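You operate a simulated robot arm through the tools that you are given. There is no shell and no other tool.

You run a simulated robot arm. Do the job below in one go: nothing can be reset, and whatever is moved stays where it is left.

TASK
Put the red plug and white pad in the stand drawer and get out the seal box.
Fine: seal box on top of the grey stand; shut the drawer. Leave the other things on the stand.
Where things are to end (x, y in the base frame): red plug within 60 mm of [610, -10]; seal box within 60 mm of [680, 110]; white pad within 60 mm of [560, -70].

The check looks at the end state, three seconds after you hand in, the way a careful person would. Anything else that was tipped, shoved, dropped, spilled or broken makes it a failure. Lids that push on must go on centred and level and be pressed home; caps that screw on are set level and turned clockwise until they are tight.

THE ROBOT
A 6-joint arm with a two-finger gripper, fixed in place. Base frame: the origin is on the floor under the middle of its stand, x ahead of it, y to its left, z up. Readings come in mm, degrees, newtons and seconds.
With the tool pointing down near the work surface it reaches from about 320 to 700 mm from the base axis. Its first joint turns from -166.0 to 166.0 degrees. Payload 3.18 kg.
The tool frame sits at the grasp point between the pads (the TCP): z along the fingers, y along the line on which they close. The tips reach 30 mm beyond it. The gripper opens to 144 mm; its body begins 103 mm behind the TCP.
Orientation is that of the tool frame in the base frame, as a unit quaternion [w, x, y, z]. With the fingers straight down and closing along the base's y, the tool's x points along the base's -x, its y along +y and its z along -z.

THE INTERFACE
- The arm moves only by the tool arm_command. Its argument "series" is a list of rows, each an object (a shift or turn left out is 0, a gripper value left out holds the last) with "xyz": the shift along the base's x, y, z in mm, a list of three; "angular": the turn, a rotation vector about the base's x, y, z in rad, a list of three. In form: [{"xyz": [dx, dy, dz], "angular": [wx, wy, wz]}, ...]. A call has 1 to 20 rows; each row shifts and turns the commanded pose from where the row before left it. "grip" is the opening, from 0 (shut) to 1 (fully open), set as the call begins (left out, the last holds). A row lasts 0.2 s, in which the tool goes at most 50 mm and 8.6 degrees; a call with a longer step from one row to the next is refused whole, and so is a gripper value outside its range. Where a pose cannot be reached the arm comes as near as it can. A force on the tool above 90 N (or 10 N above the force at the start of the call, whichever is more), or a blocked arm, ends the call early, and 0.2 s more pass. Each finger travels about 186.7 mm/s and halts on what it meets, pressing with about 23 N; the grip force reading is that of the motor and also rises with nothing between the fingers. The clock runs only during rows and for 0.2 s after the last one: add rows that do not move to give the fingers time. It gives the time, the measured TCP pose, the force on the tool (base axes), the opening and the grip force at its end, in the units of the frame above (readings bear some noise), with the torque about the TCP (base axes, N m) and any sound that the robot's microphone picked up.
- Cameras (640 x 400 px; columns grow to the right, rows downward): "scene" is fixed at [400.4, 650.5, 1225.7]; the picture's right is [-0.95, -0.31, 0.00], its down [-0.16, 0.51, -0.85] and it looks along [0.26, -0.81, -0.53] (base axes); focal length 313 px, centre (320, 200). "wrist" rides on the gripper at [76, 16, -143] in the tool frame; the picture's right is [-0.21, 0.98, 0.00], its down [-0.84, -0.18, -0.51] and it looks along [-0.50, -0.11, 0.86] (tool axes); focal length 218 px, centre (320, 200).
- capture(camera): a new picture of that camera. No time passes.
- measure_at(camera, pixels): for up to 12 pixels [column, row] of the newest picture of that camera ("zoom" is the newest enlarged one), the place [x, y, z] in the base frame of the surface seen there, good to about 2 mm. No time passes.
- enlarge(camera, box): a new picture of the part [left, top, right, bottom] of that camera's present view, enlarged. No time passes.
- sign_off(): hands the job in; it is judged then, once.

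Unless the task says otherwise, let go and move clear before handing in.

The tools are called after "Emit:" as name(argument=value, ...) on one line, values as JSON. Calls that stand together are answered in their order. arm_command: Moves the arm, as the interface text tells. Its arguments: {"type":"object","properties":{"series":{"type":"array"},"grip":{"type":"number"}},"required":["series"]} The other tools are called the same way: capture (camera) takes a picture; measure_at (camera, pixels) gives the place of the surface under pixels of a picture; enlarge (camera, box) takes an enlarged picture of a part of a camera's view; sign_off () hands the job in.

At the start:

```text
time_s: 0.0
ee_pos: [417.6, 80.9, 990.7]
orientation: [0.0, 0.0, 1.0, 0.0]
force: [-0.5, 0.4, 0.6]
moment: [-0.01, 0.01, -0.02]
finger_gap: 144.3
grip_force: 0.1
```

scene: 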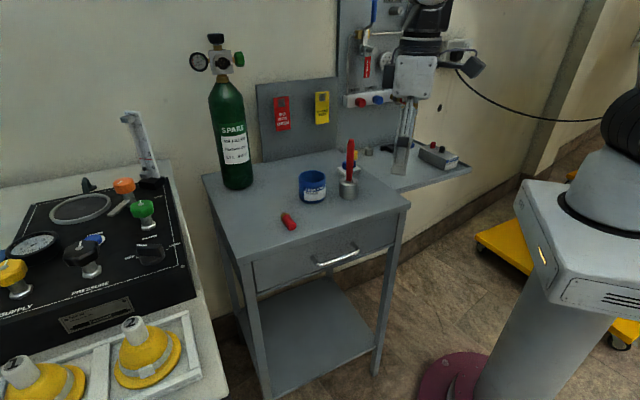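
wrist: 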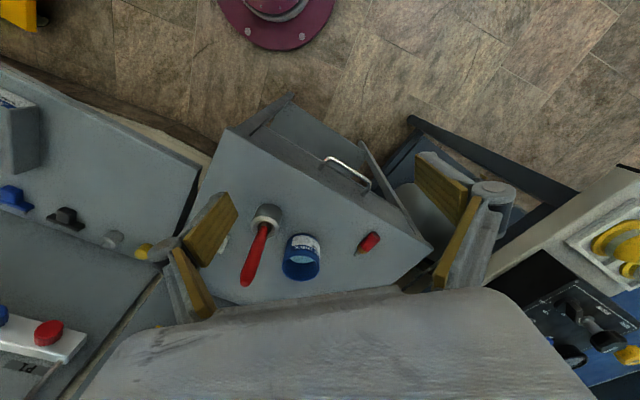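

The scene picture shows the grey stand with its drawer handle near (338,258), a red plug near (288,220), a blue tin near (312,188) and a red tool in a pot near (350,180). I will look closer before moving anything.

Emit:
enlarge(camera="scene", box=[190, 120, 430, 290])

Emit:
enlarge(camera="wrist", box=[180, 80, 460, 310])

Emit:
measure_at(camera="scene", pixels=[[288, 221], [312, 188], [348, 190], [338, 258], [318, 264], [358, 252], [205, 178], [240, 260], [408, 206], [350, 150], [330, 240], [345, 170]])

```text
2.35 times, centred on (310, 205) of scene
```

zoom: 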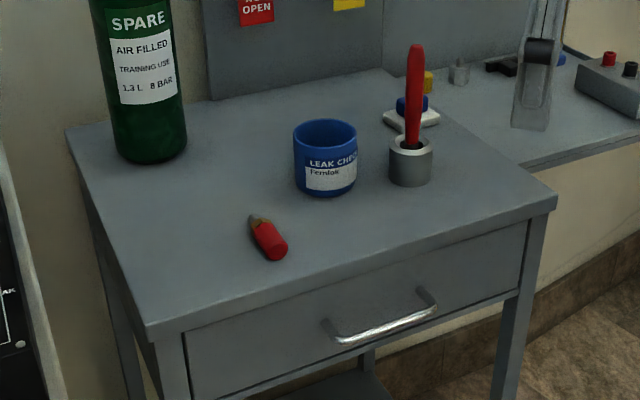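

```text
1.74 times, centred on (320, 195) of wrist
```

zoom: 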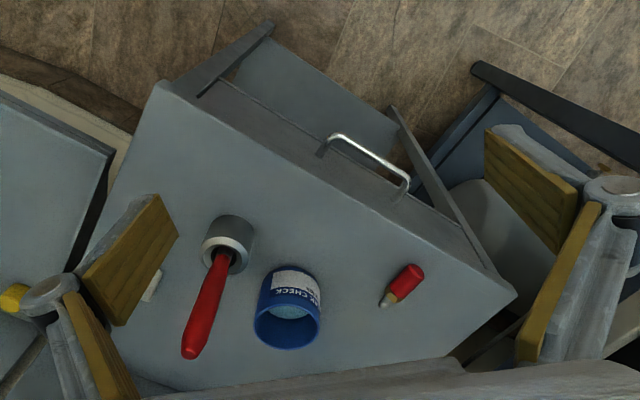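

```text
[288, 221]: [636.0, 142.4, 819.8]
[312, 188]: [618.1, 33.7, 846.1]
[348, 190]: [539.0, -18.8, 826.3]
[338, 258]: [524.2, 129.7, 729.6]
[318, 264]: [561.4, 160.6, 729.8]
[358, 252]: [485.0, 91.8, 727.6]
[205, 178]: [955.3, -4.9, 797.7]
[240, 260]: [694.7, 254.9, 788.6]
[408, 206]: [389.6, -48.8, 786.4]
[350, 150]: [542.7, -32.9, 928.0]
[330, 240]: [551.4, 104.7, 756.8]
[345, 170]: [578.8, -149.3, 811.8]
```

The stand top is at z≈800, its front edge runs at 45° and the handle bar is near (524,129,729). Next I look closely at the handle, the plug and the white item behind the pot.

Emit:
enlarge(camera="scene", box=[300, 130, 400, 205])

Emit:
enlarge(camera="scene", box=[260, 200, 380, 290])

```text
5.33 times, centred on (350, 168) of scene
```

zoom: 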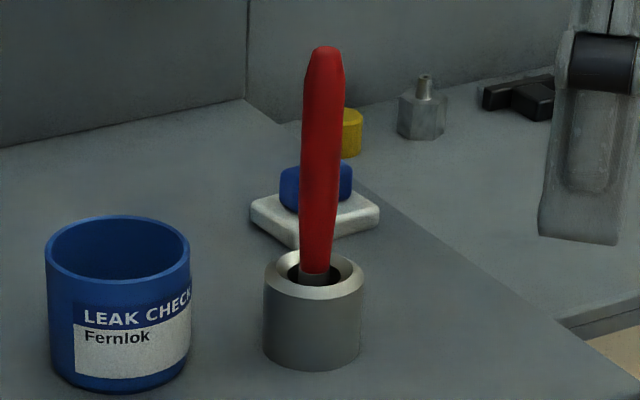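

```text
4.44 times, centred on (320, 245) of scene
```

zoom: 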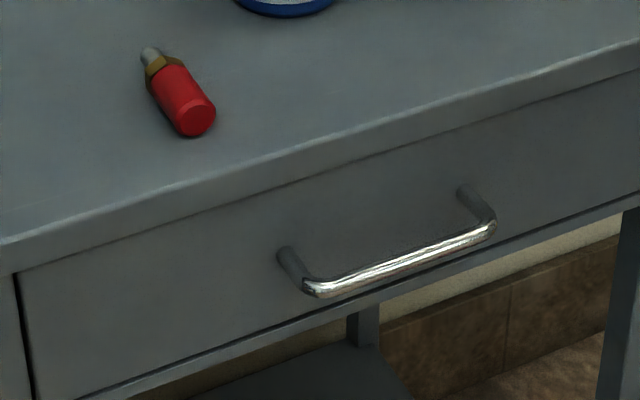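

Emit:
measure_at(camera="zoom", pixels=[[320, 290], [400, 262], [480, 232], [300, 270], [285, 255], [465, 190], [360, 230], [440, 205], [165, 75], [200, 118], [180, 95], [150, 55]])

Emit:
enlarge(camera="scene", box=[300, 130, 400, 205])

```text
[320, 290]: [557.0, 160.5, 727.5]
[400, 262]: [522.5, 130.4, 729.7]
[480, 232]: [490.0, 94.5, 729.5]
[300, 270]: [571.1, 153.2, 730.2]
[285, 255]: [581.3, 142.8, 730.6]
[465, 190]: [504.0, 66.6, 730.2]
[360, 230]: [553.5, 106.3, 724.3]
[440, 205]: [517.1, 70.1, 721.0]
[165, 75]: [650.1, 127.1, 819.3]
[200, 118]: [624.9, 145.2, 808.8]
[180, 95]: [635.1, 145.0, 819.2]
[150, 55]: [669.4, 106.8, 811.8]
```

```text
5.33 times, centred on (350, 168) of scene
```

zoom: 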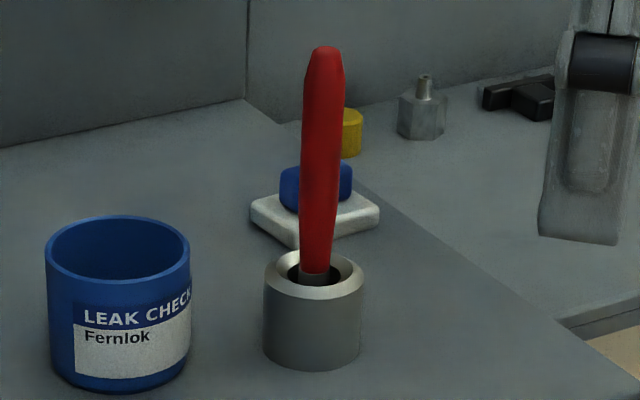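

The bar's outer face is about 38 mm out from the drawer front (x−y ≈ 395 against 447), so the gap behind it is roughly 25 mm. I need the finger thickness and a better look at the fingers, the pad and the pot, so I measure them.

Emit:
measure_at(camera="zoom", pixels=[[265, 212], [300, 240], [375, 215], [345, 205], [335, 170], [285, 175], [290, 205], [270, 260], [312, 290], [355, 260], [318, 55], [350, 310]])

Emit:
enlarge(camera="wrist", box=[140, 150, 280, 320])

Emit:
enlarge(camera="wrist", box=[380, 130, 540, 310])

Emit:
measure_at(camera="wrist", pixels=[[220, 195], [237, 208], [192, 240], [170, 250], [160, 270], [205, 260], [415, 165], [465, 185], [490, 190], [475, 205], [455, 240], [435, 275]])

```text
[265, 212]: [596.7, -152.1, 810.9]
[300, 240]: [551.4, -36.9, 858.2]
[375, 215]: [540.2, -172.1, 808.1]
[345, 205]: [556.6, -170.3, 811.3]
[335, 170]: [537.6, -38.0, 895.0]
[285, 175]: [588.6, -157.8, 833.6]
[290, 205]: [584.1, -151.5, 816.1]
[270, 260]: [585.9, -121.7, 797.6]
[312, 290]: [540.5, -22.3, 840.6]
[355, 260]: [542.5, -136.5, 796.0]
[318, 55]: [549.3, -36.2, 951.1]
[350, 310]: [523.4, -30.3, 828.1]
```

```text
2.35 times, centred on (210, 235) of wrist
```

zoom: 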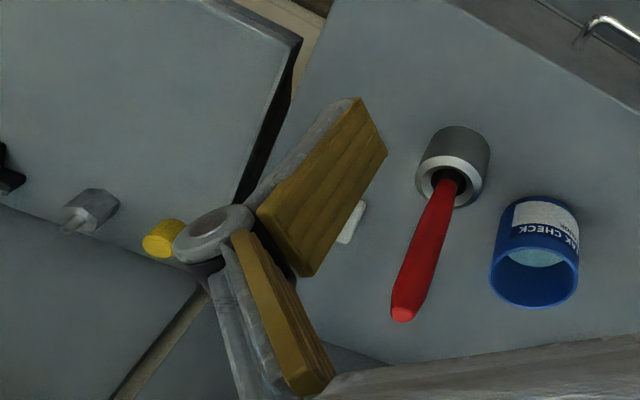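

```text
2.22 times, centred on (460, 220) of wrist
```

zoom: 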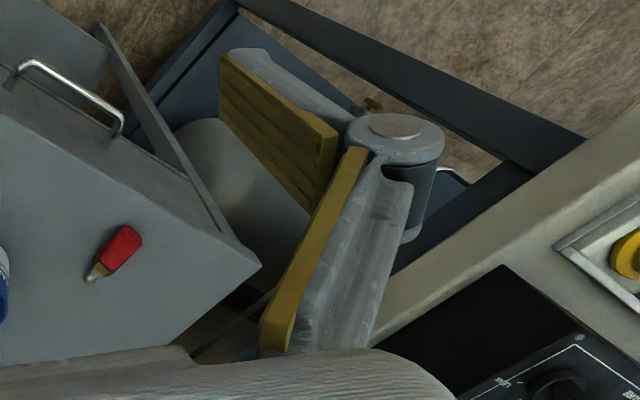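

```text
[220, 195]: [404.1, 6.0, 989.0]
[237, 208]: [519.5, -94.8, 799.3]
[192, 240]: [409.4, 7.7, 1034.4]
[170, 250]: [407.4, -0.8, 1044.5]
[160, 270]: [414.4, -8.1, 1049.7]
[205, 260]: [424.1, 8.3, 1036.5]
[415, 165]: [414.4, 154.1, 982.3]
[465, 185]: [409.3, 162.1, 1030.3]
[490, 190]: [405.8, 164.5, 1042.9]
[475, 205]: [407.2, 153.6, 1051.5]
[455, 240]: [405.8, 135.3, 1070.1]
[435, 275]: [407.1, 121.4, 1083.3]
```

The pad is a white block with a blue knob at roughly (570,−155), and the fingers look thick. I'll half-close the gripper while swinging 45° to a spot in front of the drawer at height 900, so I can see how the fingers sit.

Emit:
arm_command(series=[{"xyz": [5.8, 19.5, -15], "angular": [0, 0, 0.1309]}, {"xyz": [5.8, 19.5, -15], "angular": [0, 0, 0.1309]}, {"xyz": [5.8, 19.5, -15], "angular": [0, 0, 0.1309]}, {"xyz": [5.8, 19.5, -15], "angular": [0, 0, 0.1309]}, {"xyz": [5.8, 19.5, -15], "angular": [0, 0, 0.1309]}, {"xyz": [5.8, 19.5, -15], "angular": [0, 0, 0.1309]}, {}], grip=0.3)

Emit:
capture(camera="wrist")

Emit:
capture(camera="scene")

```text
time_s: 1.6
ee_pos: [454.1, 195.5, 902.2]
orientation: [0.0, -0.383, 0.924, -0.001]
force: [-0.4, 0.7, -0.2]
moment: [-0.01, 0.03, -0.01]
finger_gap: 43.2
grip_force: 0.0
```

```text
taken
```

wrist: 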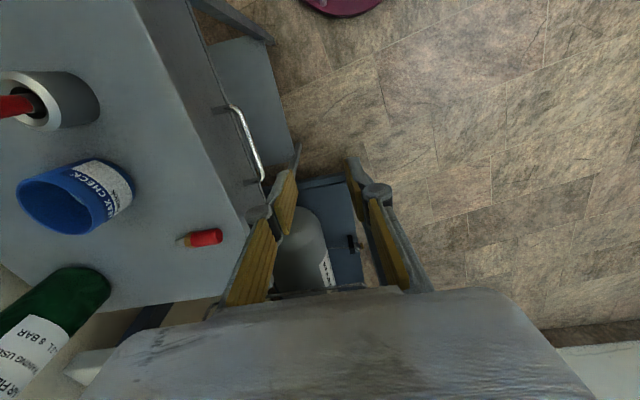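

```text
taken
```

scene: 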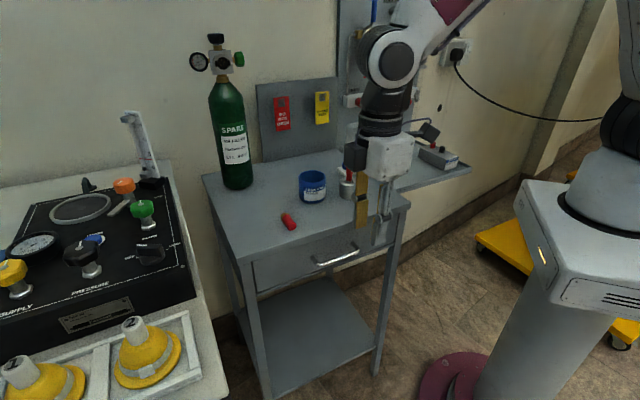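

The fingers at a 43 mm gap are visible at (290,200) and (360,185) in the wrist picture. I zoom and measure them for thickness.

Emit:
enlarge(camera="scene", box=[310, 120, 430, 260])

Emit:
measure_at(camera="scene", pixels=[[356, 225], [368, 225], [357, 180], [366, 180], [376, 242], [387, 240], [383, 215], [360, 200]])

Emit:
enlarge(camera="wrist", box=[200, 130, 440, 310])

```text
2.86 times, centred on (370, 190) of scene
```

zoom: 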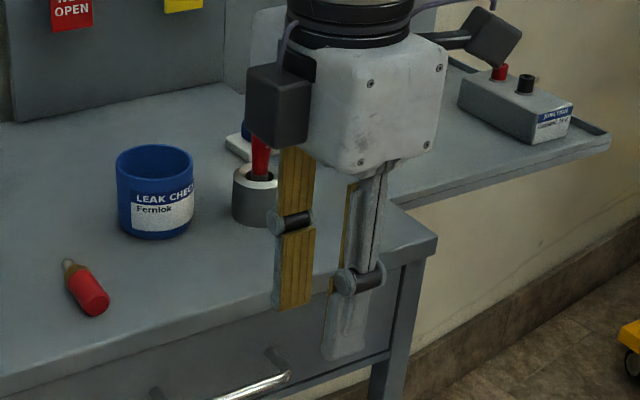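

```text
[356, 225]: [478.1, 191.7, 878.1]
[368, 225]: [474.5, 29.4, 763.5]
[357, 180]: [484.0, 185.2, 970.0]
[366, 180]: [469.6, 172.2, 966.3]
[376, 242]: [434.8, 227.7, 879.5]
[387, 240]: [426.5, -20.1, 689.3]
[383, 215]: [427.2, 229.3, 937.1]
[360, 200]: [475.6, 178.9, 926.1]
```

```text
2.22 times, centred on (320, 220) of wrist
```

zoom: 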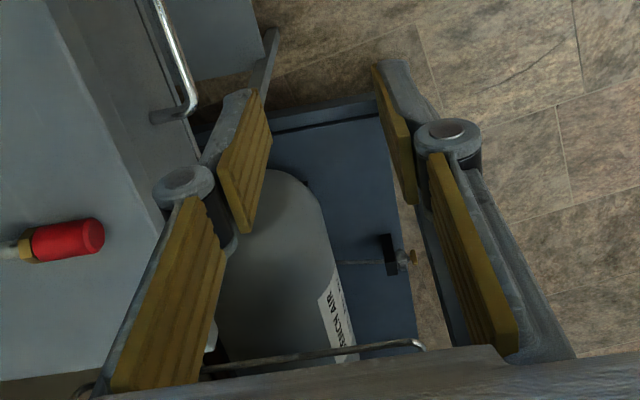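

Emit:
measure_at(camera="zoom", pixels=[[262, 95], [240, 95], [230, 110], [215, 150], [225, 165], [255, 150], [385, 75], [400, 65], [408, 75], [425, 100], [412, 110], [165, 185]])

```text
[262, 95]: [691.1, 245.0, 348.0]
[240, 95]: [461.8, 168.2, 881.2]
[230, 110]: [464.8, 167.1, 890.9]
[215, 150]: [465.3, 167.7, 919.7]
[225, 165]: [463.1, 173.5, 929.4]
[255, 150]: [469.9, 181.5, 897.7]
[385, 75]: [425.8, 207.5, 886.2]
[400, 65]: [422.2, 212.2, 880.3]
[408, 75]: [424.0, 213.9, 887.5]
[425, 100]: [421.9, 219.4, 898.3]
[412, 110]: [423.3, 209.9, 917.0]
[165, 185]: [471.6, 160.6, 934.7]
```

The finger ends are about 13–18 mm thick with bulging knuckles, too tight for a vertical reach into the gap, so I'll take the handle with a nearly level tool. I tilt the tool 60° toward the drawer where it is, well clear of everything, and check the arm follows.

Emit:
arm_command(series=[{"angular": [-0.0926, -0.0926, 0]}, {"angular": [-0.0926, -0.0926, 0]}, {"angular": [-0.0926, -0.0926, 0]}, {"angular": [-0.0926, -0.0926, 0]}, {"angular": [-0.0926, -0.0926, 0]}, {"angular": [-0.0926, -0.0926, 0]}, {"angular": [-0.0926, -0.0926, 0]}, {"angular": [-0.0926, -0.0926, 0]}, {}])

Emit:
capture(camera="scene")

Emit:
capture(camera="wrist")

```text
time_s: 3.6
ee_pos: [456.6, 177.8, 887.7]
orientation: [0.174, -0.35, 0.832, -0.393]
force: [1.1, 0.7, 0.2]
moment: [0.01, 0.03, 0.0]
finger_gap: 43.2
grip_force: 0.1
out of reach, approached as far as the arm can: row 7, 8
```

```text
taken
```

scene: 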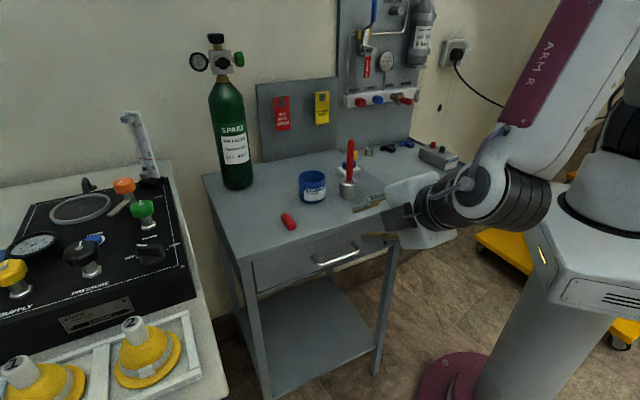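

```text
taken
```

wrist: 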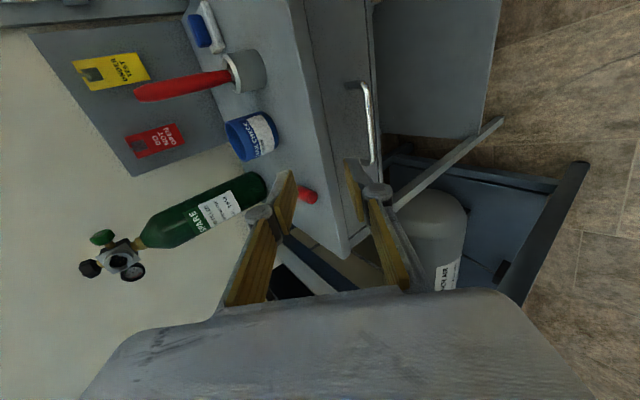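

The arm stopped about 10° short of the 60° tilt because the wrist is too close in at this height, but nothing was touched. I lower the tool straight down in front of the drawer, where the reach is longer, and read the pose again.

Emit:
arm_command(series=[{"xyz": [0, 0, -23]}, {"xyz": [0, 0, -23]}, {"xyz": [0, 0, -23]}, {"xyz": [0, 0, -23]}, {"xyz": [0, 0, -23]}, {}])

Emit:
capture(camera="scene")

Emit:
capture(camera="wrist")

```text
time_s: 5.0
ee_pos: [455.8, 177.5, 771.4]
orientation: [0.174, -0.35, 0.832, -0.393]
force: [-0.2, -0.3, 0.1]
moment: [-0.03, -0.01, 0.01]
finger_gap: 43.1
grip_force: 0.1
```

```text
taken
```

scene: 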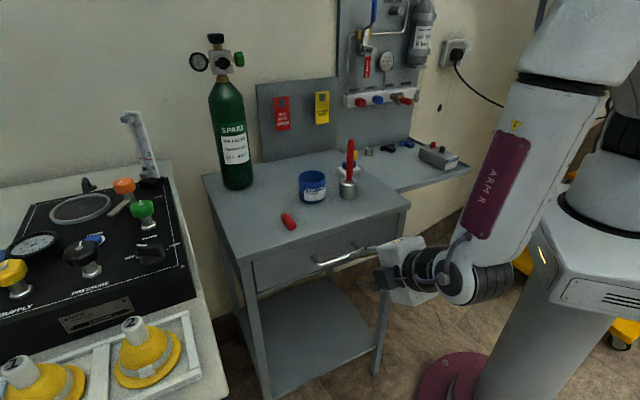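

```text
taken
```

wrist: 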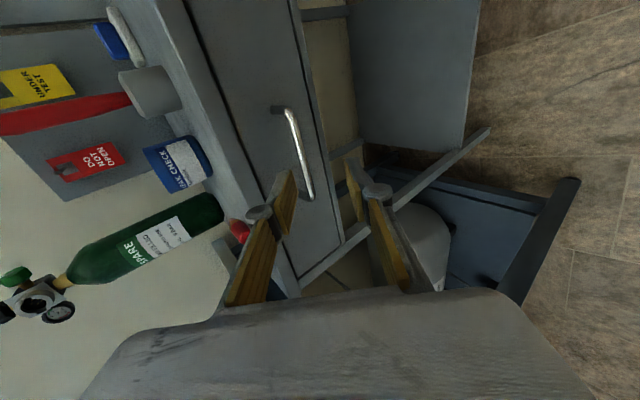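

The arm now holds a 39° down-slope pose at z 771 with the handle bar visible at (298,150) in the wrist view. I measure the bar closely before going on.

Emit:
enlarge(camera="wrist", box=[240, 90, 400, 230])

Emit:
measure_at(camera="wrist", pixels=[[290, 118], [296, 140], [302, 160], [308, 182], [311, 195], [276, 108], [286, 150], [320, 160], [250, 120], [318, 200]])

Emit:
enlarge(camera="scene", box=[290, 220, 410, 295])

```text
2.86 times, centred on (320, 160) of wrist
```

zoom: 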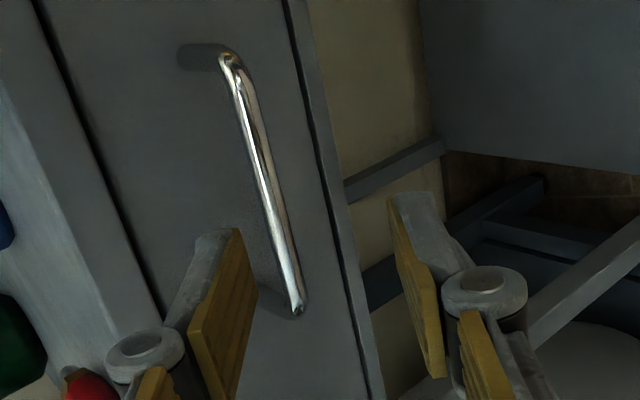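

```text
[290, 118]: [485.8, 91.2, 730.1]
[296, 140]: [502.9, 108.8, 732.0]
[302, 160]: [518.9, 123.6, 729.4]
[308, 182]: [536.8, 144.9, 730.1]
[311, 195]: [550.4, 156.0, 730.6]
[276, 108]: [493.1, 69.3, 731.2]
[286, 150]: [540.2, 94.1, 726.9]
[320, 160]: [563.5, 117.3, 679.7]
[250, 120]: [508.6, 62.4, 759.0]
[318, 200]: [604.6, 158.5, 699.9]
```

```text
5.33 times, centred on (350, 258) of scene
```

zoom: 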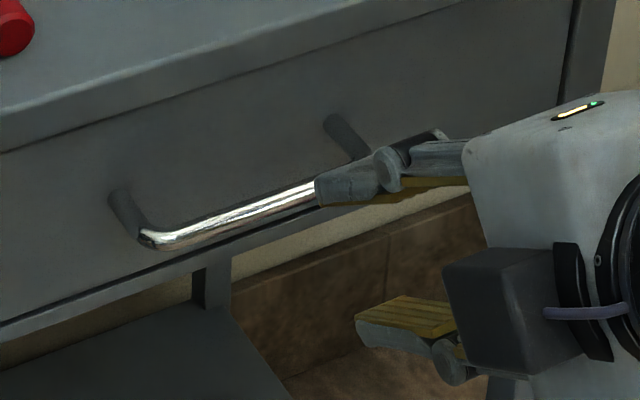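

The bar's centre line comes out near (523,124,727), 19 mm off the finger mid-plane toward the upper finger and 94 mm ahead of the TCP. I centre the tool on the bar and narrow the gap to about 29 mm, then advance 50 mm and look.

Emit:
arm_command(series=[{"xyz": [7, -1.6, 7.6]}, {"xyz": [6.9, -1.6, 7.6]}, {"xyz": [9.4, -8.9, -10.5]}, {"xyz": [9.4, -8.9, -10.5]}, {"xyz": [9.4, -8.9, -10.5]}, {}], grip=0.2)

Emit:
capture(camera="wrist")

Emit:
enlarge(camera="wrist", box=[240, 90, 400, 230])

Emit:
enlarge(camera="scene", box=[290, 220, 410, 295])

```text
time_s: 6.4
ee_pos: [498.4, 148.2, 754.5]
orientation: [0.174, -0.35, 0.832, -0.393]
force: [0.1, -0.1, -0.3]
moment: [0.01, -0.02, 0.0]
finger_gap: 29.0
grip_force: 0.0
```

```text
taken
```

wrist: 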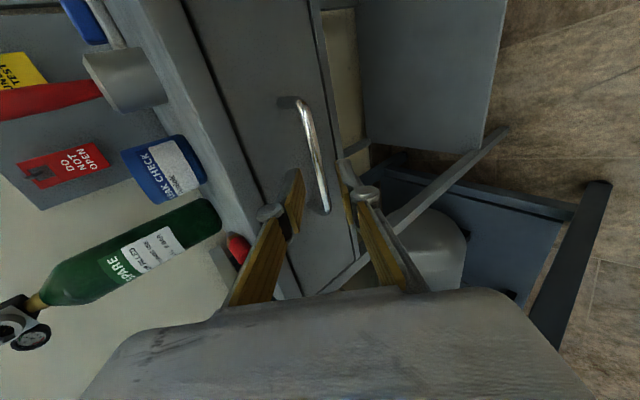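

```text
2.86 times, centred on (320, 160) of wrist
```

zoom: 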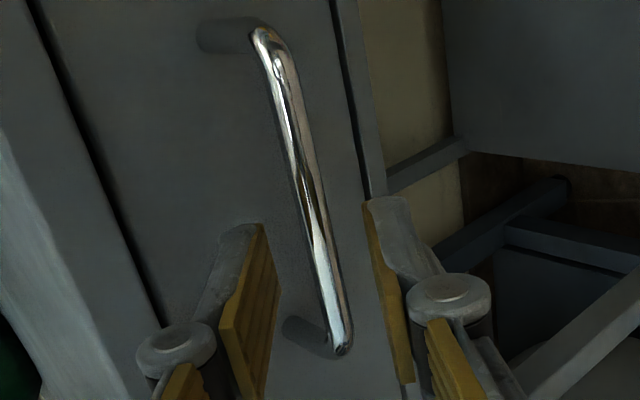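

```text
5.33 times, centred on (350, 258) of scene
```

zoom: 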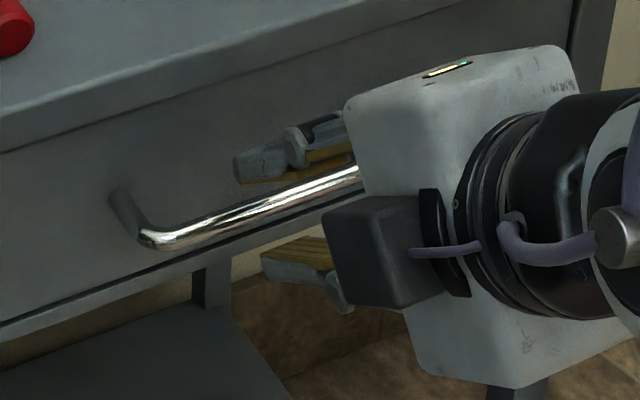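

Emit:
measure_at(camera="zoom", pixels=[[140, 235], [190, 218], [240, 205], [300, 188], [340, 178]])

Emit:
measure_at(camera="wrist", pixels=[[304, 110], [309, 130], [314, 155], [320, 185], [325, 205], [300, 180], [340, 180]])

```text
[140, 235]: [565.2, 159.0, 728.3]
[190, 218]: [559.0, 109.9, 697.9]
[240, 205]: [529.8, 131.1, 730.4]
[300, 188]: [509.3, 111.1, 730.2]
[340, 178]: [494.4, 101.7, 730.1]
```

```text
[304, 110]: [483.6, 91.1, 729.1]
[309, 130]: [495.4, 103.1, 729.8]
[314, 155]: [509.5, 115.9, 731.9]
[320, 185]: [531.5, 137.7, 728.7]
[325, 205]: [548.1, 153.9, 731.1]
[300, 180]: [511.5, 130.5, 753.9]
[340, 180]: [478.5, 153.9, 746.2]
```

The bar sits centred between the fingers (surface points around x−y ≈ 393, z 730). I advance 26 mm so the bar is between the finger ends, and then close on it.

Emit:
arm_command(series=[{"xyz": [7.4, -6.9, -8.2]}, {"xyz": [7.3, -6.9, -8.2]}, {}])

Emit:
arm_command(series=[{}, {}, {}], grip=0.0)

Emit:
enlarge(camera="wrist", box=[240, 90, 400, 230])

Emit:
enlarge(camera="scene", box=[290, 220, 410, 295])

```text
time_s: 7.2
ee_pos: [514.2, 137.5, 739.6]
orientation: [0.174, -0.35, 0.832, -0.394]
force: [-0.4, 0.4, 0.1]
moment: [-0.01, -0.01, -0.02]
finger_gap: 28.6
grip_force: 0.2
```

```text
time_s: 8.0
ee_pos: [513.7, 137.2, 739.6]
orientation: [0.173, -0.35, 0.832, -0.394]
force: [1.8, -3.4, 11.3]
moment: [-0.47, 0.14, 0.12]
finger_gap: 9.5
grip_force: 39.8
```

```text
2.86 times, centred on (320, 160) of wrist
```

zoom: 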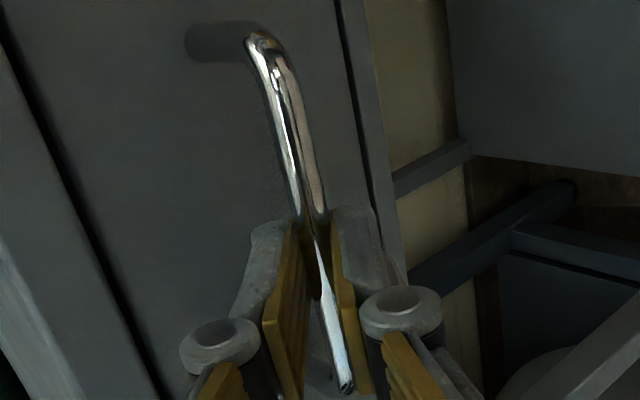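

```text
5.33 times, centred on (350, 258) of scene
```

zoom: 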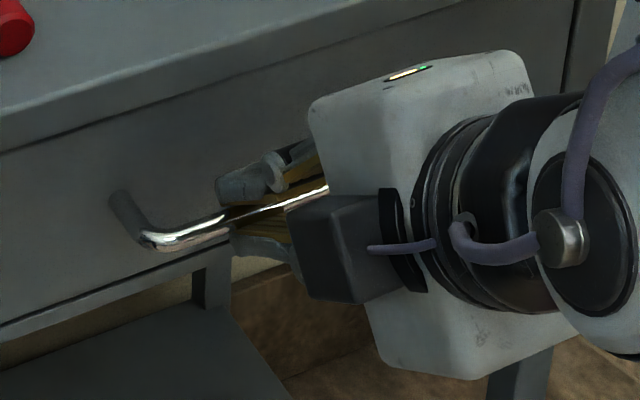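

The fingers hold the bar (gap 9.5 mm, about 40 N). I pull the drawer gently outward along (−0.707, 0.707) for the first 40 mm.

Emit:
arm_command(series=[{"xyz": [-2, 2, 1]}, {"xyz": [-4, 4, 0]}, {"xyz": [-5, 5, 0]}, {"xyz": [-6, 6, 0]}, {"xyz": [-6, 6, 0]}, {"xyz": [-5, 5, 0]}, {}])

Emit:
capture(camera="scene")

Emit:
capture(camera="wrist")

```text
time_s: 9.6
ee_pos: [484.3, 165.7, 740.1]
orientation: [0.176, -0.352, 0.831, -0.393]
force: [17.1, 19.8, -2.4]
moment: [0.3, -0.21, 0.97]
finger_gap: 9.3
grip_force: 40.2
```

```text
taken
```

scene: 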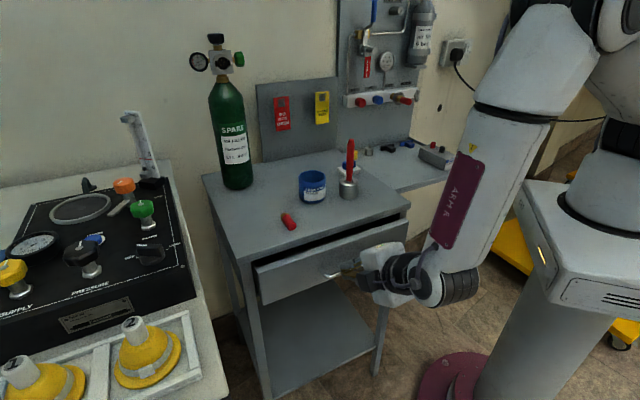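

```text
taken
```

wrist: 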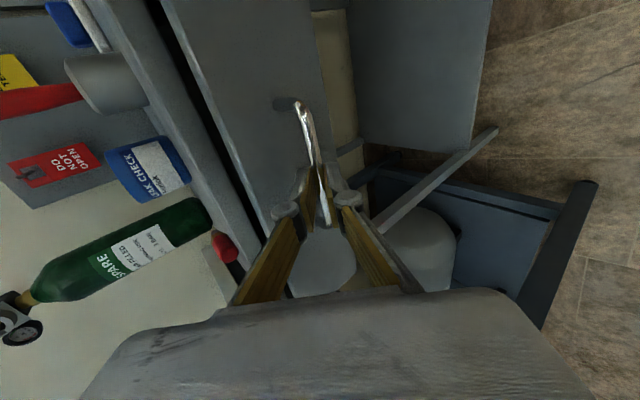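

The drawer slides out well; there is a sideways load of about 26 N along (+x,+y), so my pull line is slightly off. I keep pulling with a small correction to that side and watch the force.

Emit:
arm_command(series=[{"xyz": [1, 1, 0]}, {"xyz": [-5, 6, 0]}, {"xyz": [-7, 7, 0]}, {"xyz": [-7, 7, 0]}, {"xyz": [-7, 7, 0]}, {"xyz": [-5, 5, 0]}, {}])

```text
time_s: 11.2
ee_pos: [453.1, 196.2, 739.3]
orientation: [0.174, -0.349, 0.832, -0.394]
force: [11.6, 11.0, 3.5]
moment: [-0.09, -0.06, 0.52]
finger_gap: 9.2
grip_force: 39.6
```

The sideways load fell to about 16 N and the drawer is roughly 84 mm out. I continue pulling with another small correction.

Emit:
arm_command(series=[{"xyz": [1, 1.5, 0]}, {"xyz": [-6, 6, 0]}, {"xyz": [-8, 8, 0]}, {"xyz": [-8, 8, 0]}, {"xyz": [-8, 8, 0]}, {"xyz": [-8, 8, 0]}, {"xyz": [-6, 6, 0]}, {}])

Emit:
capture(camera="scene")

Emit:
capture(camera="wrist")

```text
time_s: 13.0
ee_pos: [408.7, 242.8, 741.1]
orientation: [0.173, -0.351, 0.833, -0.393]
force: [-3.0, -2.2, -11.9]
moment: [-0.17, 0.45, -0.04]
finger_gap: 9.1
grip_force: 39.5
```

```text
taken
```

scene: 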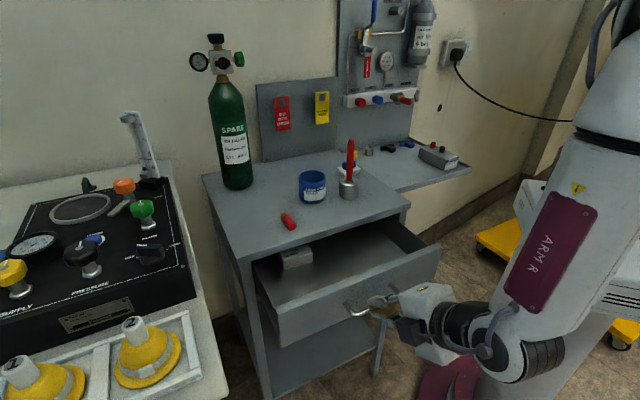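

```text
taken
```

wrist: 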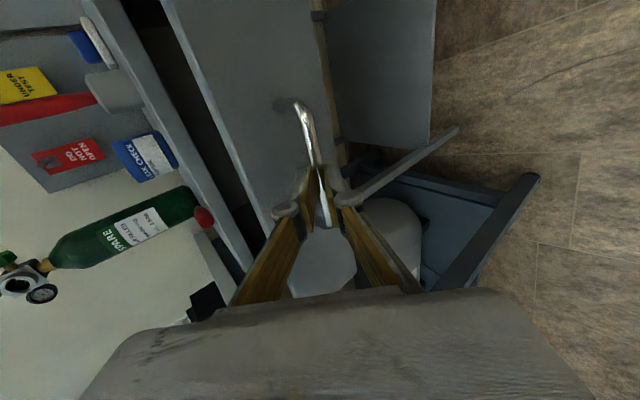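

The drawer is about 149 mm out and a small white box shows at (297,258), still partly under the top. I measure it and the drawer edges.

Emit:
enlarge(camera="scene", box=[240, 210, 450, 350])

Emit:
measure_at(camera="scene", pixels=[[297, 258], [290, 262], [308, 258], [296, 268], [340, 265], [310, 285], [395, 235], [280, 304], [438, 248], [268, 290], [350, 292], [400, 270]])

```text
2.86 times, centred on (345, 280) of scene
```

zoom: 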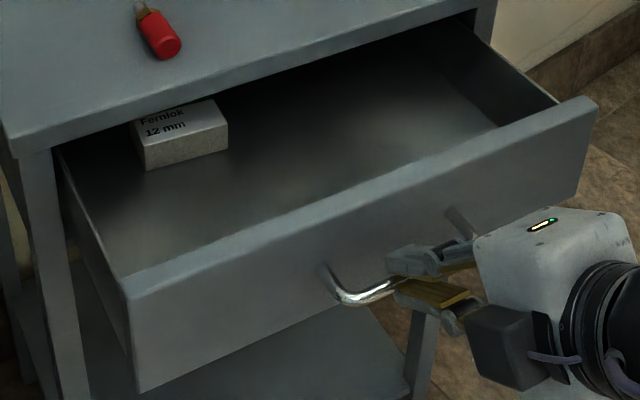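

```text
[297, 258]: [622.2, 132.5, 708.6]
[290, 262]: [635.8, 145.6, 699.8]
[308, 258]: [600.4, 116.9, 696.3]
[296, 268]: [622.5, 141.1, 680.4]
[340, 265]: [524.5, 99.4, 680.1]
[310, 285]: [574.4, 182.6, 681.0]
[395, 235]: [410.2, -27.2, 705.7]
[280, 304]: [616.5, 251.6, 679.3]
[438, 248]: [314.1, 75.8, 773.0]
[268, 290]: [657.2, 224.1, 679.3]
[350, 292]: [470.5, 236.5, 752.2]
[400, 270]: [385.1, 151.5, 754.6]
```

The drawer floor is at z≈680 and the box (top ≈708) still lies behind the top's edge, so I need more opening. I keep pulling 60 mm more.

Emit:
arm_command(series=[{"xyz": [-5, 5, 0]}, {"xyz": [-8, 8, 0]}, {"xyz": [-8, 8, 0]}, {"xyz": [-8, 8, 0]}, {"xyz": [-8, 8, 0]}, {"xyz": [-5, 5, 0]}, {}])

Emit:
capture(camera="scene")

```text
time_s: 14.6
ee_pos: [369.1, 281.2, 740.7]
orientation: [0.176, -0.352, 0.833, -0.388]
force: [-10.2, -11.7, 25.9]
moment: [-0.9, 0.29, -0.36]
finger_gap: 9.1
grip_force: 40.1
```

```text
taken
```

scene: 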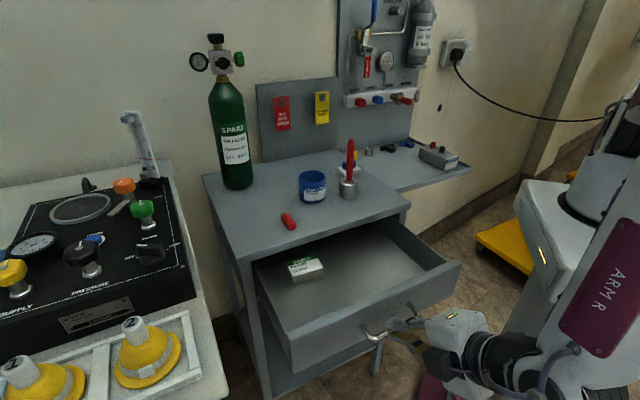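

The drawer is now about 204 mm out and the whole box appears clear at (306,268), label "seals" up. I measure the box against the edge of the top.

Emit:
enlarge(camera="scene", box=[260, 230, 360, 300])

```text
5.71 times, centred on (310, 265) of scene
```

zoom: 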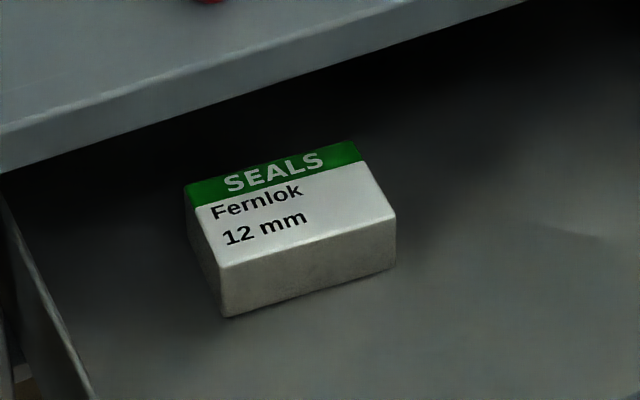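

Emit:
measure_at(camera="zoom", pixels=[[222, 262], [390, 213], [350, 145], [192, 185], [290, 210], [228, 310], [392, 265], [310, 270], [200, 215], [130, 300], [450, 200]])

Emit:
measure_at(camera="scene", pixels=[[255, 268], [330, 238], [390, 218], [284, 345], [400, 300], [458, 266], [290, 350], [440, 262], [285, 320], [345, 310]])

```text
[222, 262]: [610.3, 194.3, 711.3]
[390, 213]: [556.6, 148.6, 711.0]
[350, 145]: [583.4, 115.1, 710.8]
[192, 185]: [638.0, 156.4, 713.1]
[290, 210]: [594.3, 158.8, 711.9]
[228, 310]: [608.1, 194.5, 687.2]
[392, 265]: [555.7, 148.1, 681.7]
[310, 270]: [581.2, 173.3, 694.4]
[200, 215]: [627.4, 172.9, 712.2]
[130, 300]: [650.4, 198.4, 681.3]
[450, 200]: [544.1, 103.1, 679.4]
```

```text
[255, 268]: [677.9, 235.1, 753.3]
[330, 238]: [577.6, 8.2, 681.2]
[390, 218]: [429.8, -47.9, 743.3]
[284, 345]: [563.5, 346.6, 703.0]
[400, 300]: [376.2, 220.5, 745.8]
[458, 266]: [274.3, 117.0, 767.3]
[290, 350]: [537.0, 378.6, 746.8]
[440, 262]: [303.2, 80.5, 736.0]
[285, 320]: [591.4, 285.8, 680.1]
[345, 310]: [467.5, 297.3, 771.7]
```

The box is 70×43×31 mm, centred at (597,154) with its back edge still 20–30 mm under the top's edge (x−y = 439). I ease off the upward load and pull further.

Emit:
arm_command(series=[{"xyz": [-1, 0, 1.5]}, {"xyz": [-5, 5, 0.5]}, {"xyz": [-7, 7, 0]}, {"xyz": [-7, 7, 0]}, {"xyz": [-7, 7, 0]}, {"xyz": [-5, 5, 0]}, {}])

Emit:
capture(camera="scene")

```text
time_s: 16.2
ee_pos: [336.3, 289.7, 732.2]
orientation: [0.178, -0.352, 0.833, -0.389]
force: [20.4, 20.0, 34.6]
moment: [-0.2, -0.11, 0.44]
finger_gap: 8.6
grip_force: 39.5
out of reach, approached as far as the arm can: row 1, 2, 3, 4, 5
```

```text
taken
```

scene: 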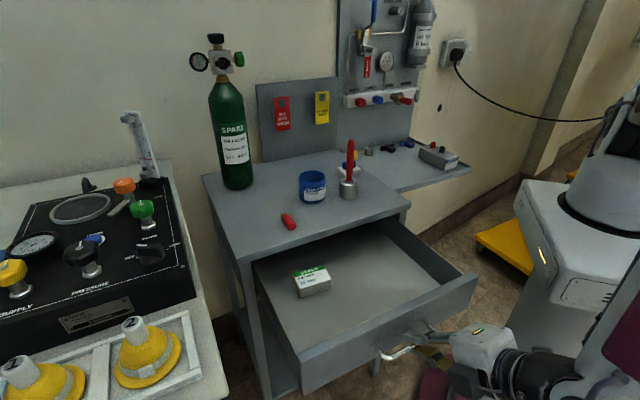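

The arm has hit its inner reach limit and slid a little along the bar; the drawer is about 233 mm out, which should be enough. I let go of the bar with a modest opening and check.

Emit:
arm_command(series=[{}, {}], grip=0.22)

Emit:
capture(camera="wrist")

Emit:
enlarge(camera="scene", box=[330, 290, 490, 400])

Emit:
measure_at(camera="zoom", pixels=[[205, 265], [260, 235], [320, 210], [370, 180], [440, 190], [200, 180]])

```text
time_s: 16.8
ee_pos: [333.2, 286.9, 729.4]
orientation: [0.173, -0.352, 0.834, -0.388]
force: [0.0, 0.8, -0.2]
moment: [-0.03, 0.0, 0.0]
finger_gap: 31.5
grip_force: 0.2
```

```text
taken
```

wrist: 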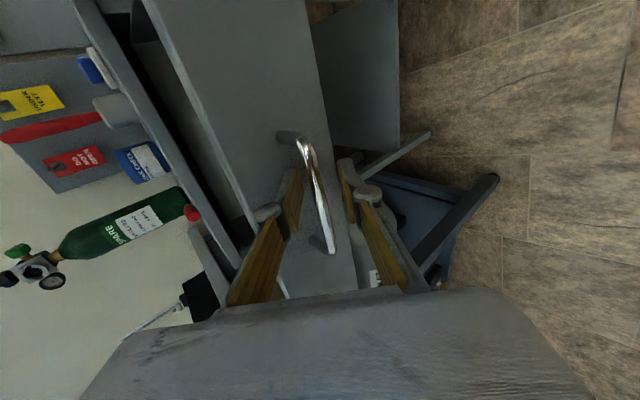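

```text
3.64 times, centred on (410, 345) of scene
```

zoom: 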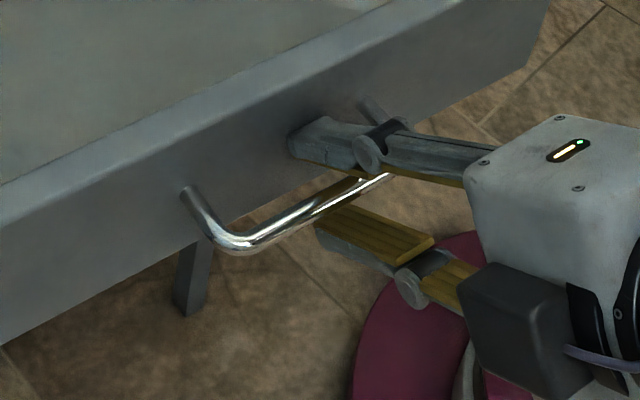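

```text
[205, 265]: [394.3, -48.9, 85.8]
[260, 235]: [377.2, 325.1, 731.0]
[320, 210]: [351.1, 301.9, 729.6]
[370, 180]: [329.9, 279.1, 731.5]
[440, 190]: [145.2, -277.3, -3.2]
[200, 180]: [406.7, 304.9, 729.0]
```

The bar is free between the open fingers and the drawer is about 242 mm out, which puts the box clear of the top. I back the fingers out along the tool axis, drifting along the bar away from the base to stay in reach.

Emit:
arm_command(series=[{"xyz": [-0.7, 10.3, 6.3]}, {"xyz": [-0.7, 10.3, 6.3]}, {"xyz": [-0.7, 10.3, 6.3]}, {"xyz": [-0.7, 10.3, 6.3]}, {"xyz": [-0.7, 10.3, 6.3]}, {}])

Emit:
enlarge(camera="scene", box=[330, 290, 490, 400])

```text
time_s: 18.2
ee_pos: [331.4, 289.4, 734.1]
orientation: [0.174, -0.353, 0.834, -0.387]
force: [0.3, -0.3, -0.5]
moment: [0.03, -0.03, 0.03]
finger_gap: 31.3
grip_force: 0.1
out of reach, approached as far as the arm can: row 1, 2, 3, 4, 5
```

```text
3.64 times, centred on (410, 345) of scene
```

zoom: 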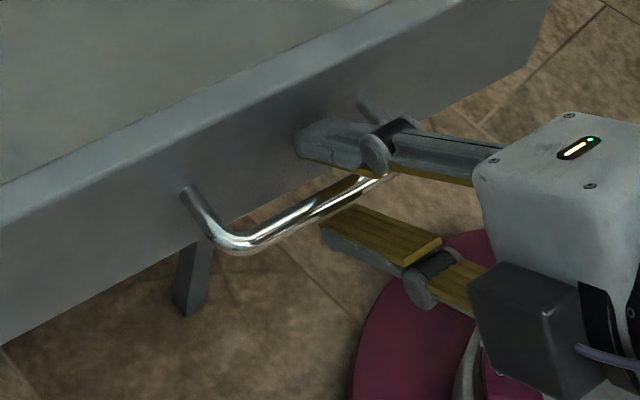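

The arm barely moved: that tilt is what limits it here. I turn the tool toward vertical in small steps while rising a little, keeping the bar between the fingers.

Emit:
arm_command(series=[{"xyz": [-1, 1, 5], "angular": [0.07, 0.07, 0]}, {"xyz": [-1, 1, 6], "angular": [0.07, 0.07, 0]}, {}])

Emit:
enlarge(camera="scene", box=[330, 290, 490, 400])

```text
time_s: 19.0
ee_pos: [327.7, 291.5, 745.4]
orientation: [0.138, -0.364, 0.868, -0.308]
force: [-0.3, -0.6, 0.9]
moment: [0.04, 0.01, 0.0]
finger_gap: 31.8
grip_force: 0.1
```

```text
3.64 times, centred on (410, 345) of scene
```

zoom: 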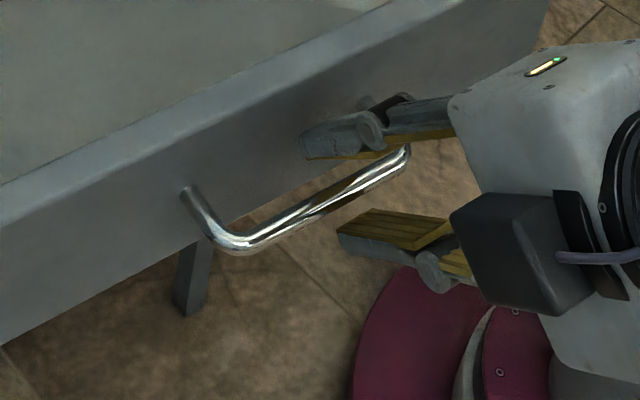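

The fingers are nearly off the bar now. I continue rising along the tool axis with a bit more turn toward vertical.

Emit:
arm_command(series=[{"xyz": [-5, 5, 10], "angular": [0.03, 0.03, 0]}, {"xyz": [-5, 5, 12], "angular": [0.05, 0.05, 0]}, {"xyz": [-4, 4, 14], "angular": [0.07, 0.07, 0]}, {"xyz": [-2, 2, 20], "angular": [0.08, 0.08, 0]}, {"xyz": [0, 0, 25], "angular": [0.08, 0.08, 0]}, {"xyz": [0, 0, 30], "angular": [0.08, 0.08, 0]}, {"xyz": [0, 0, 30], "angular": [0.08, 0.08, 0]}, {}])

Emit:
capture(camera="scene")

Emit:
capture(camera="wrist")

```text
time_s: 20.8
ee_pos: [311.3, 306.2, 885.2]
orientation: [0.016, -0.383, 0.924, -0.008]
force: [0.2, 0.2, -0.9]
moment: [0.01, 0.0, 0.01]
finger_gap: 31.6
grip_force: 0.1
```

```text
taken
```

scene: 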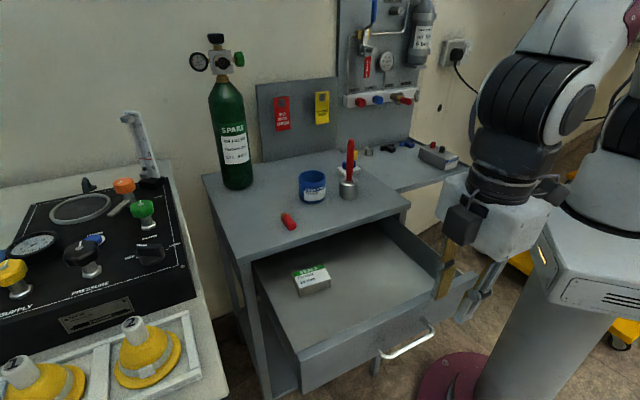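

```text
taken
```

wrist: 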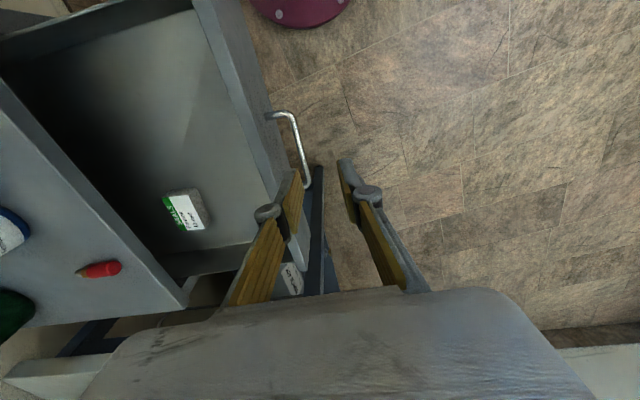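

The gripper is clear and pointing down again, with the drawer wide open and the box wholly in the open. I measure the box, the plug, and drawer edges.

Emit:
enlarge(camera="scene", box=[250, 195, 410, 305])

Emit:
measure_at(camera="zoom", pixels=[[196, 318], [300, 290], [180, 290], [200, 345], [250, 290], [190, 388], [325, 345], [160, 100], [128, 78], [148, 88], [165, 118], [440, 300]])

Emit:
measure_at(camera="scene", pixels=[[302, 385], [350, 365], [400, 335], [350, 349], [320, 355], [290, 350], [265, 300], [345, 300], [390, 270], [420, 290], [410, 250], [400, 330]])

```text
3.64 times, centred on (330, 250) of scene
```

zoom: 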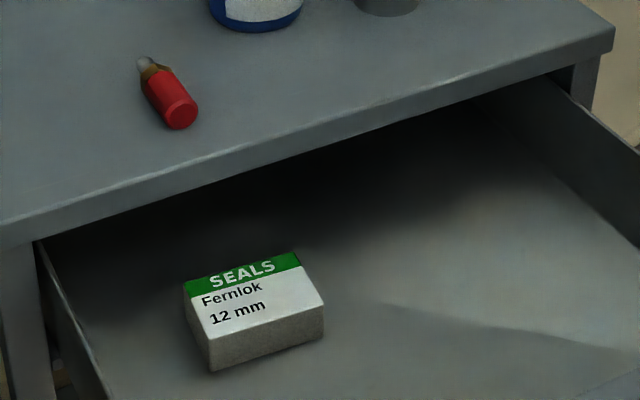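

```text
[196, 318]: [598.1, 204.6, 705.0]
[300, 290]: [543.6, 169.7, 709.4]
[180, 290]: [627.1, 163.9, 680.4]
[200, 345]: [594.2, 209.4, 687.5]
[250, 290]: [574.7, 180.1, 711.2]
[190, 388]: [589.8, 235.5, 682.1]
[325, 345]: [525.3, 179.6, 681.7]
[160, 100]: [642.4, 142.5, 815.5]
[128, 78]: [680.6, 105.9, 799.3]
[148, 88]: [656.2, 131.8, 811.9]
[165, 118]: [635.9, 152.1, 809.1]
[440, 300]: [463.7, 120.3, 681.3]
```

```text
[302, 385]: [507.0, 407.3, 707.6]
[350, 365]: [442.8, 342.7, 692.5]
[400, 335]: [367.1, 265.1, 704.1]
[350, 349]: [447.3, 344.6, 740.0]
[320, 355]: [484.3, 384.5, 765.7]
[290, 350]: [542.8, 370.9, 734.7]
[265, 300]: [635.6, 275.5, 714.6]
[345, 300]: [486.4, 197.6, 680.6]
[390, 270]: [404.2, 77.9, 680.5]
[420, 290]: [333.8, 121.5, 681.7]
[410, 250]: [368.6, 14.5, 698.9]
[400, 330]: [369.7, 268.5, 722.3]
```

The drawer front has moved 245 mm, so the drop points in the open drawer are about (437,163) for the plug and (387,103) for the pad. Now I look closely at the plug from the wrist camera.

Emit:
enlarge(camera="wrist", box=[40, 170, 240, 310])

Emit:
measure_at(camera="wrist", pixels=[[78, 272], [84, 271], [90, 270], [96, 270], [103, 268], [110, 267], [116, 266], [121, 266], [103, 262], [103, 275], [170, 195], [200, 220]])

```text
2.86 times, centred on (140, 240) of wrist
```

zoom: 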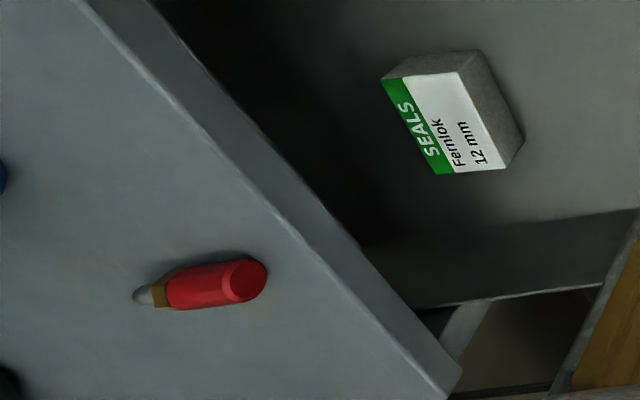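

```text
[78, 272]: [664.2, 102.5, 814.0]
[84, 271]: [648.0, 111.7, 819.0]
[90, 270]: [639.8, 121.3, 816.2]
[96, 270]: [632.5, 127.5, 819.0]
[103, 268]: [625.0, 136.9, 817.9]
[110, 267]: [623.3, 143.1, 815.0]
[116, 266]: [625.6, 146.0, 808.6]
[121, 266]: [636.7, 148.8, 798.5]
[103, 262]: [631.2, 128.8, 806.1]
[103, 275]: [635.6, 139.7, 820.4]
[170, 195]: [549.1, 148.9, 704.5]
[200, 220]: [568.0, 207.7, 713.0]
```

The plug lies with its axis along about (−0.73,0.68), red end at (625,147) and tip at (668,104), so I must close the fingers along (0.7,0.7). I turn the tool −90°, square it up, and move over the plug at height ~930 with the gap at 50 mm.

Emit:
arm_command(series=[{"xyz": [10, -5, 10], "angular": [0.0025, 0.036, -0.12]}, {"xyz": [25, -13, 10], "angular": [0, 0, -0.132]}, {"xyz": [29, -15.5, 10], "angular": [0, 0, -0.132]}, {"xyz": [29, -15.5, 10], "angular": [0, 0, -0.132]}, {"xyz": [29, -15.5, 5], "angular": [0, 0, -0.132]}, {"xyz": [29, -15.5, 0], "angular": [0, 0, -0.132]}, {"xyz": [29, -15.5, 0], "angular": [0, 0, -0.132]}, {"xyz": [29, -15.5, 0], "angular": [0, 0, -0.132]}, {"xyz": [29, -15.5, 0], "angular": [0, 0, -0.132]}, {"xyz": [29, -15.5, 0], "angular": [0, 0, -0.132]}, {"xyz": [29, -15.5, 0], "angular": [0, 0, -0.132]}, {"xyz": [25, -13, 0], "angular": [0, 0, -0.132]}, {"xyz": [11, -5, 0], "angular": [0, 0, 0]}, {}], grip=0.35)

Emit:
capture(camera="wrist")

Emit:
capture(camera="scene")

```text
time_s: 23.8
ee_pos: [606.5, 120.6, 889.2]
orientation: [0.001, 0.383, 0.924, 0.002]
force: [-0.4, -0.9, -0.3]
moment: [-0.03, -0.02, -0.01]
finger_gap: 50.1
grip_force: 0.0
out of reach, approached as far as the arm can: row 9, 10, 11, 12, 13
```

```text
taken
```

wrist: 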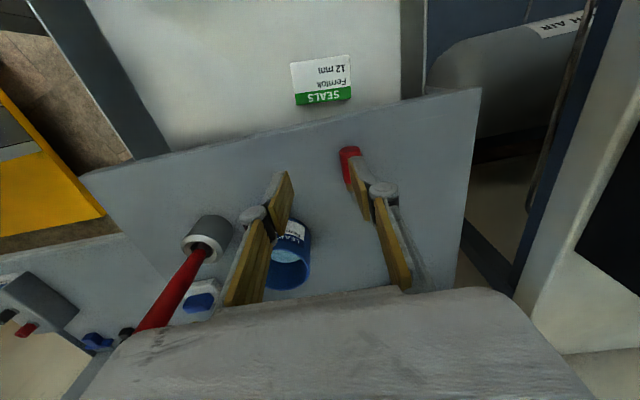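

```text
taken
```

scene: 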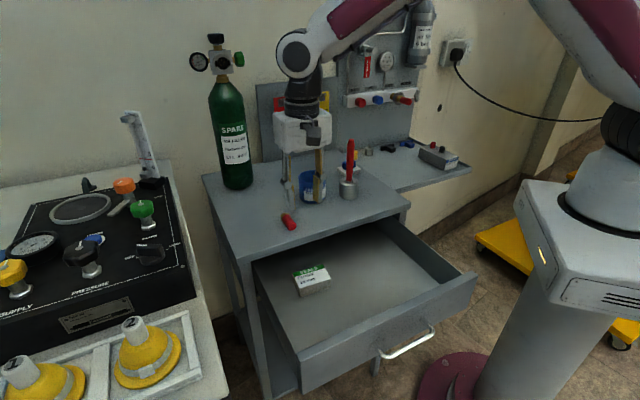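

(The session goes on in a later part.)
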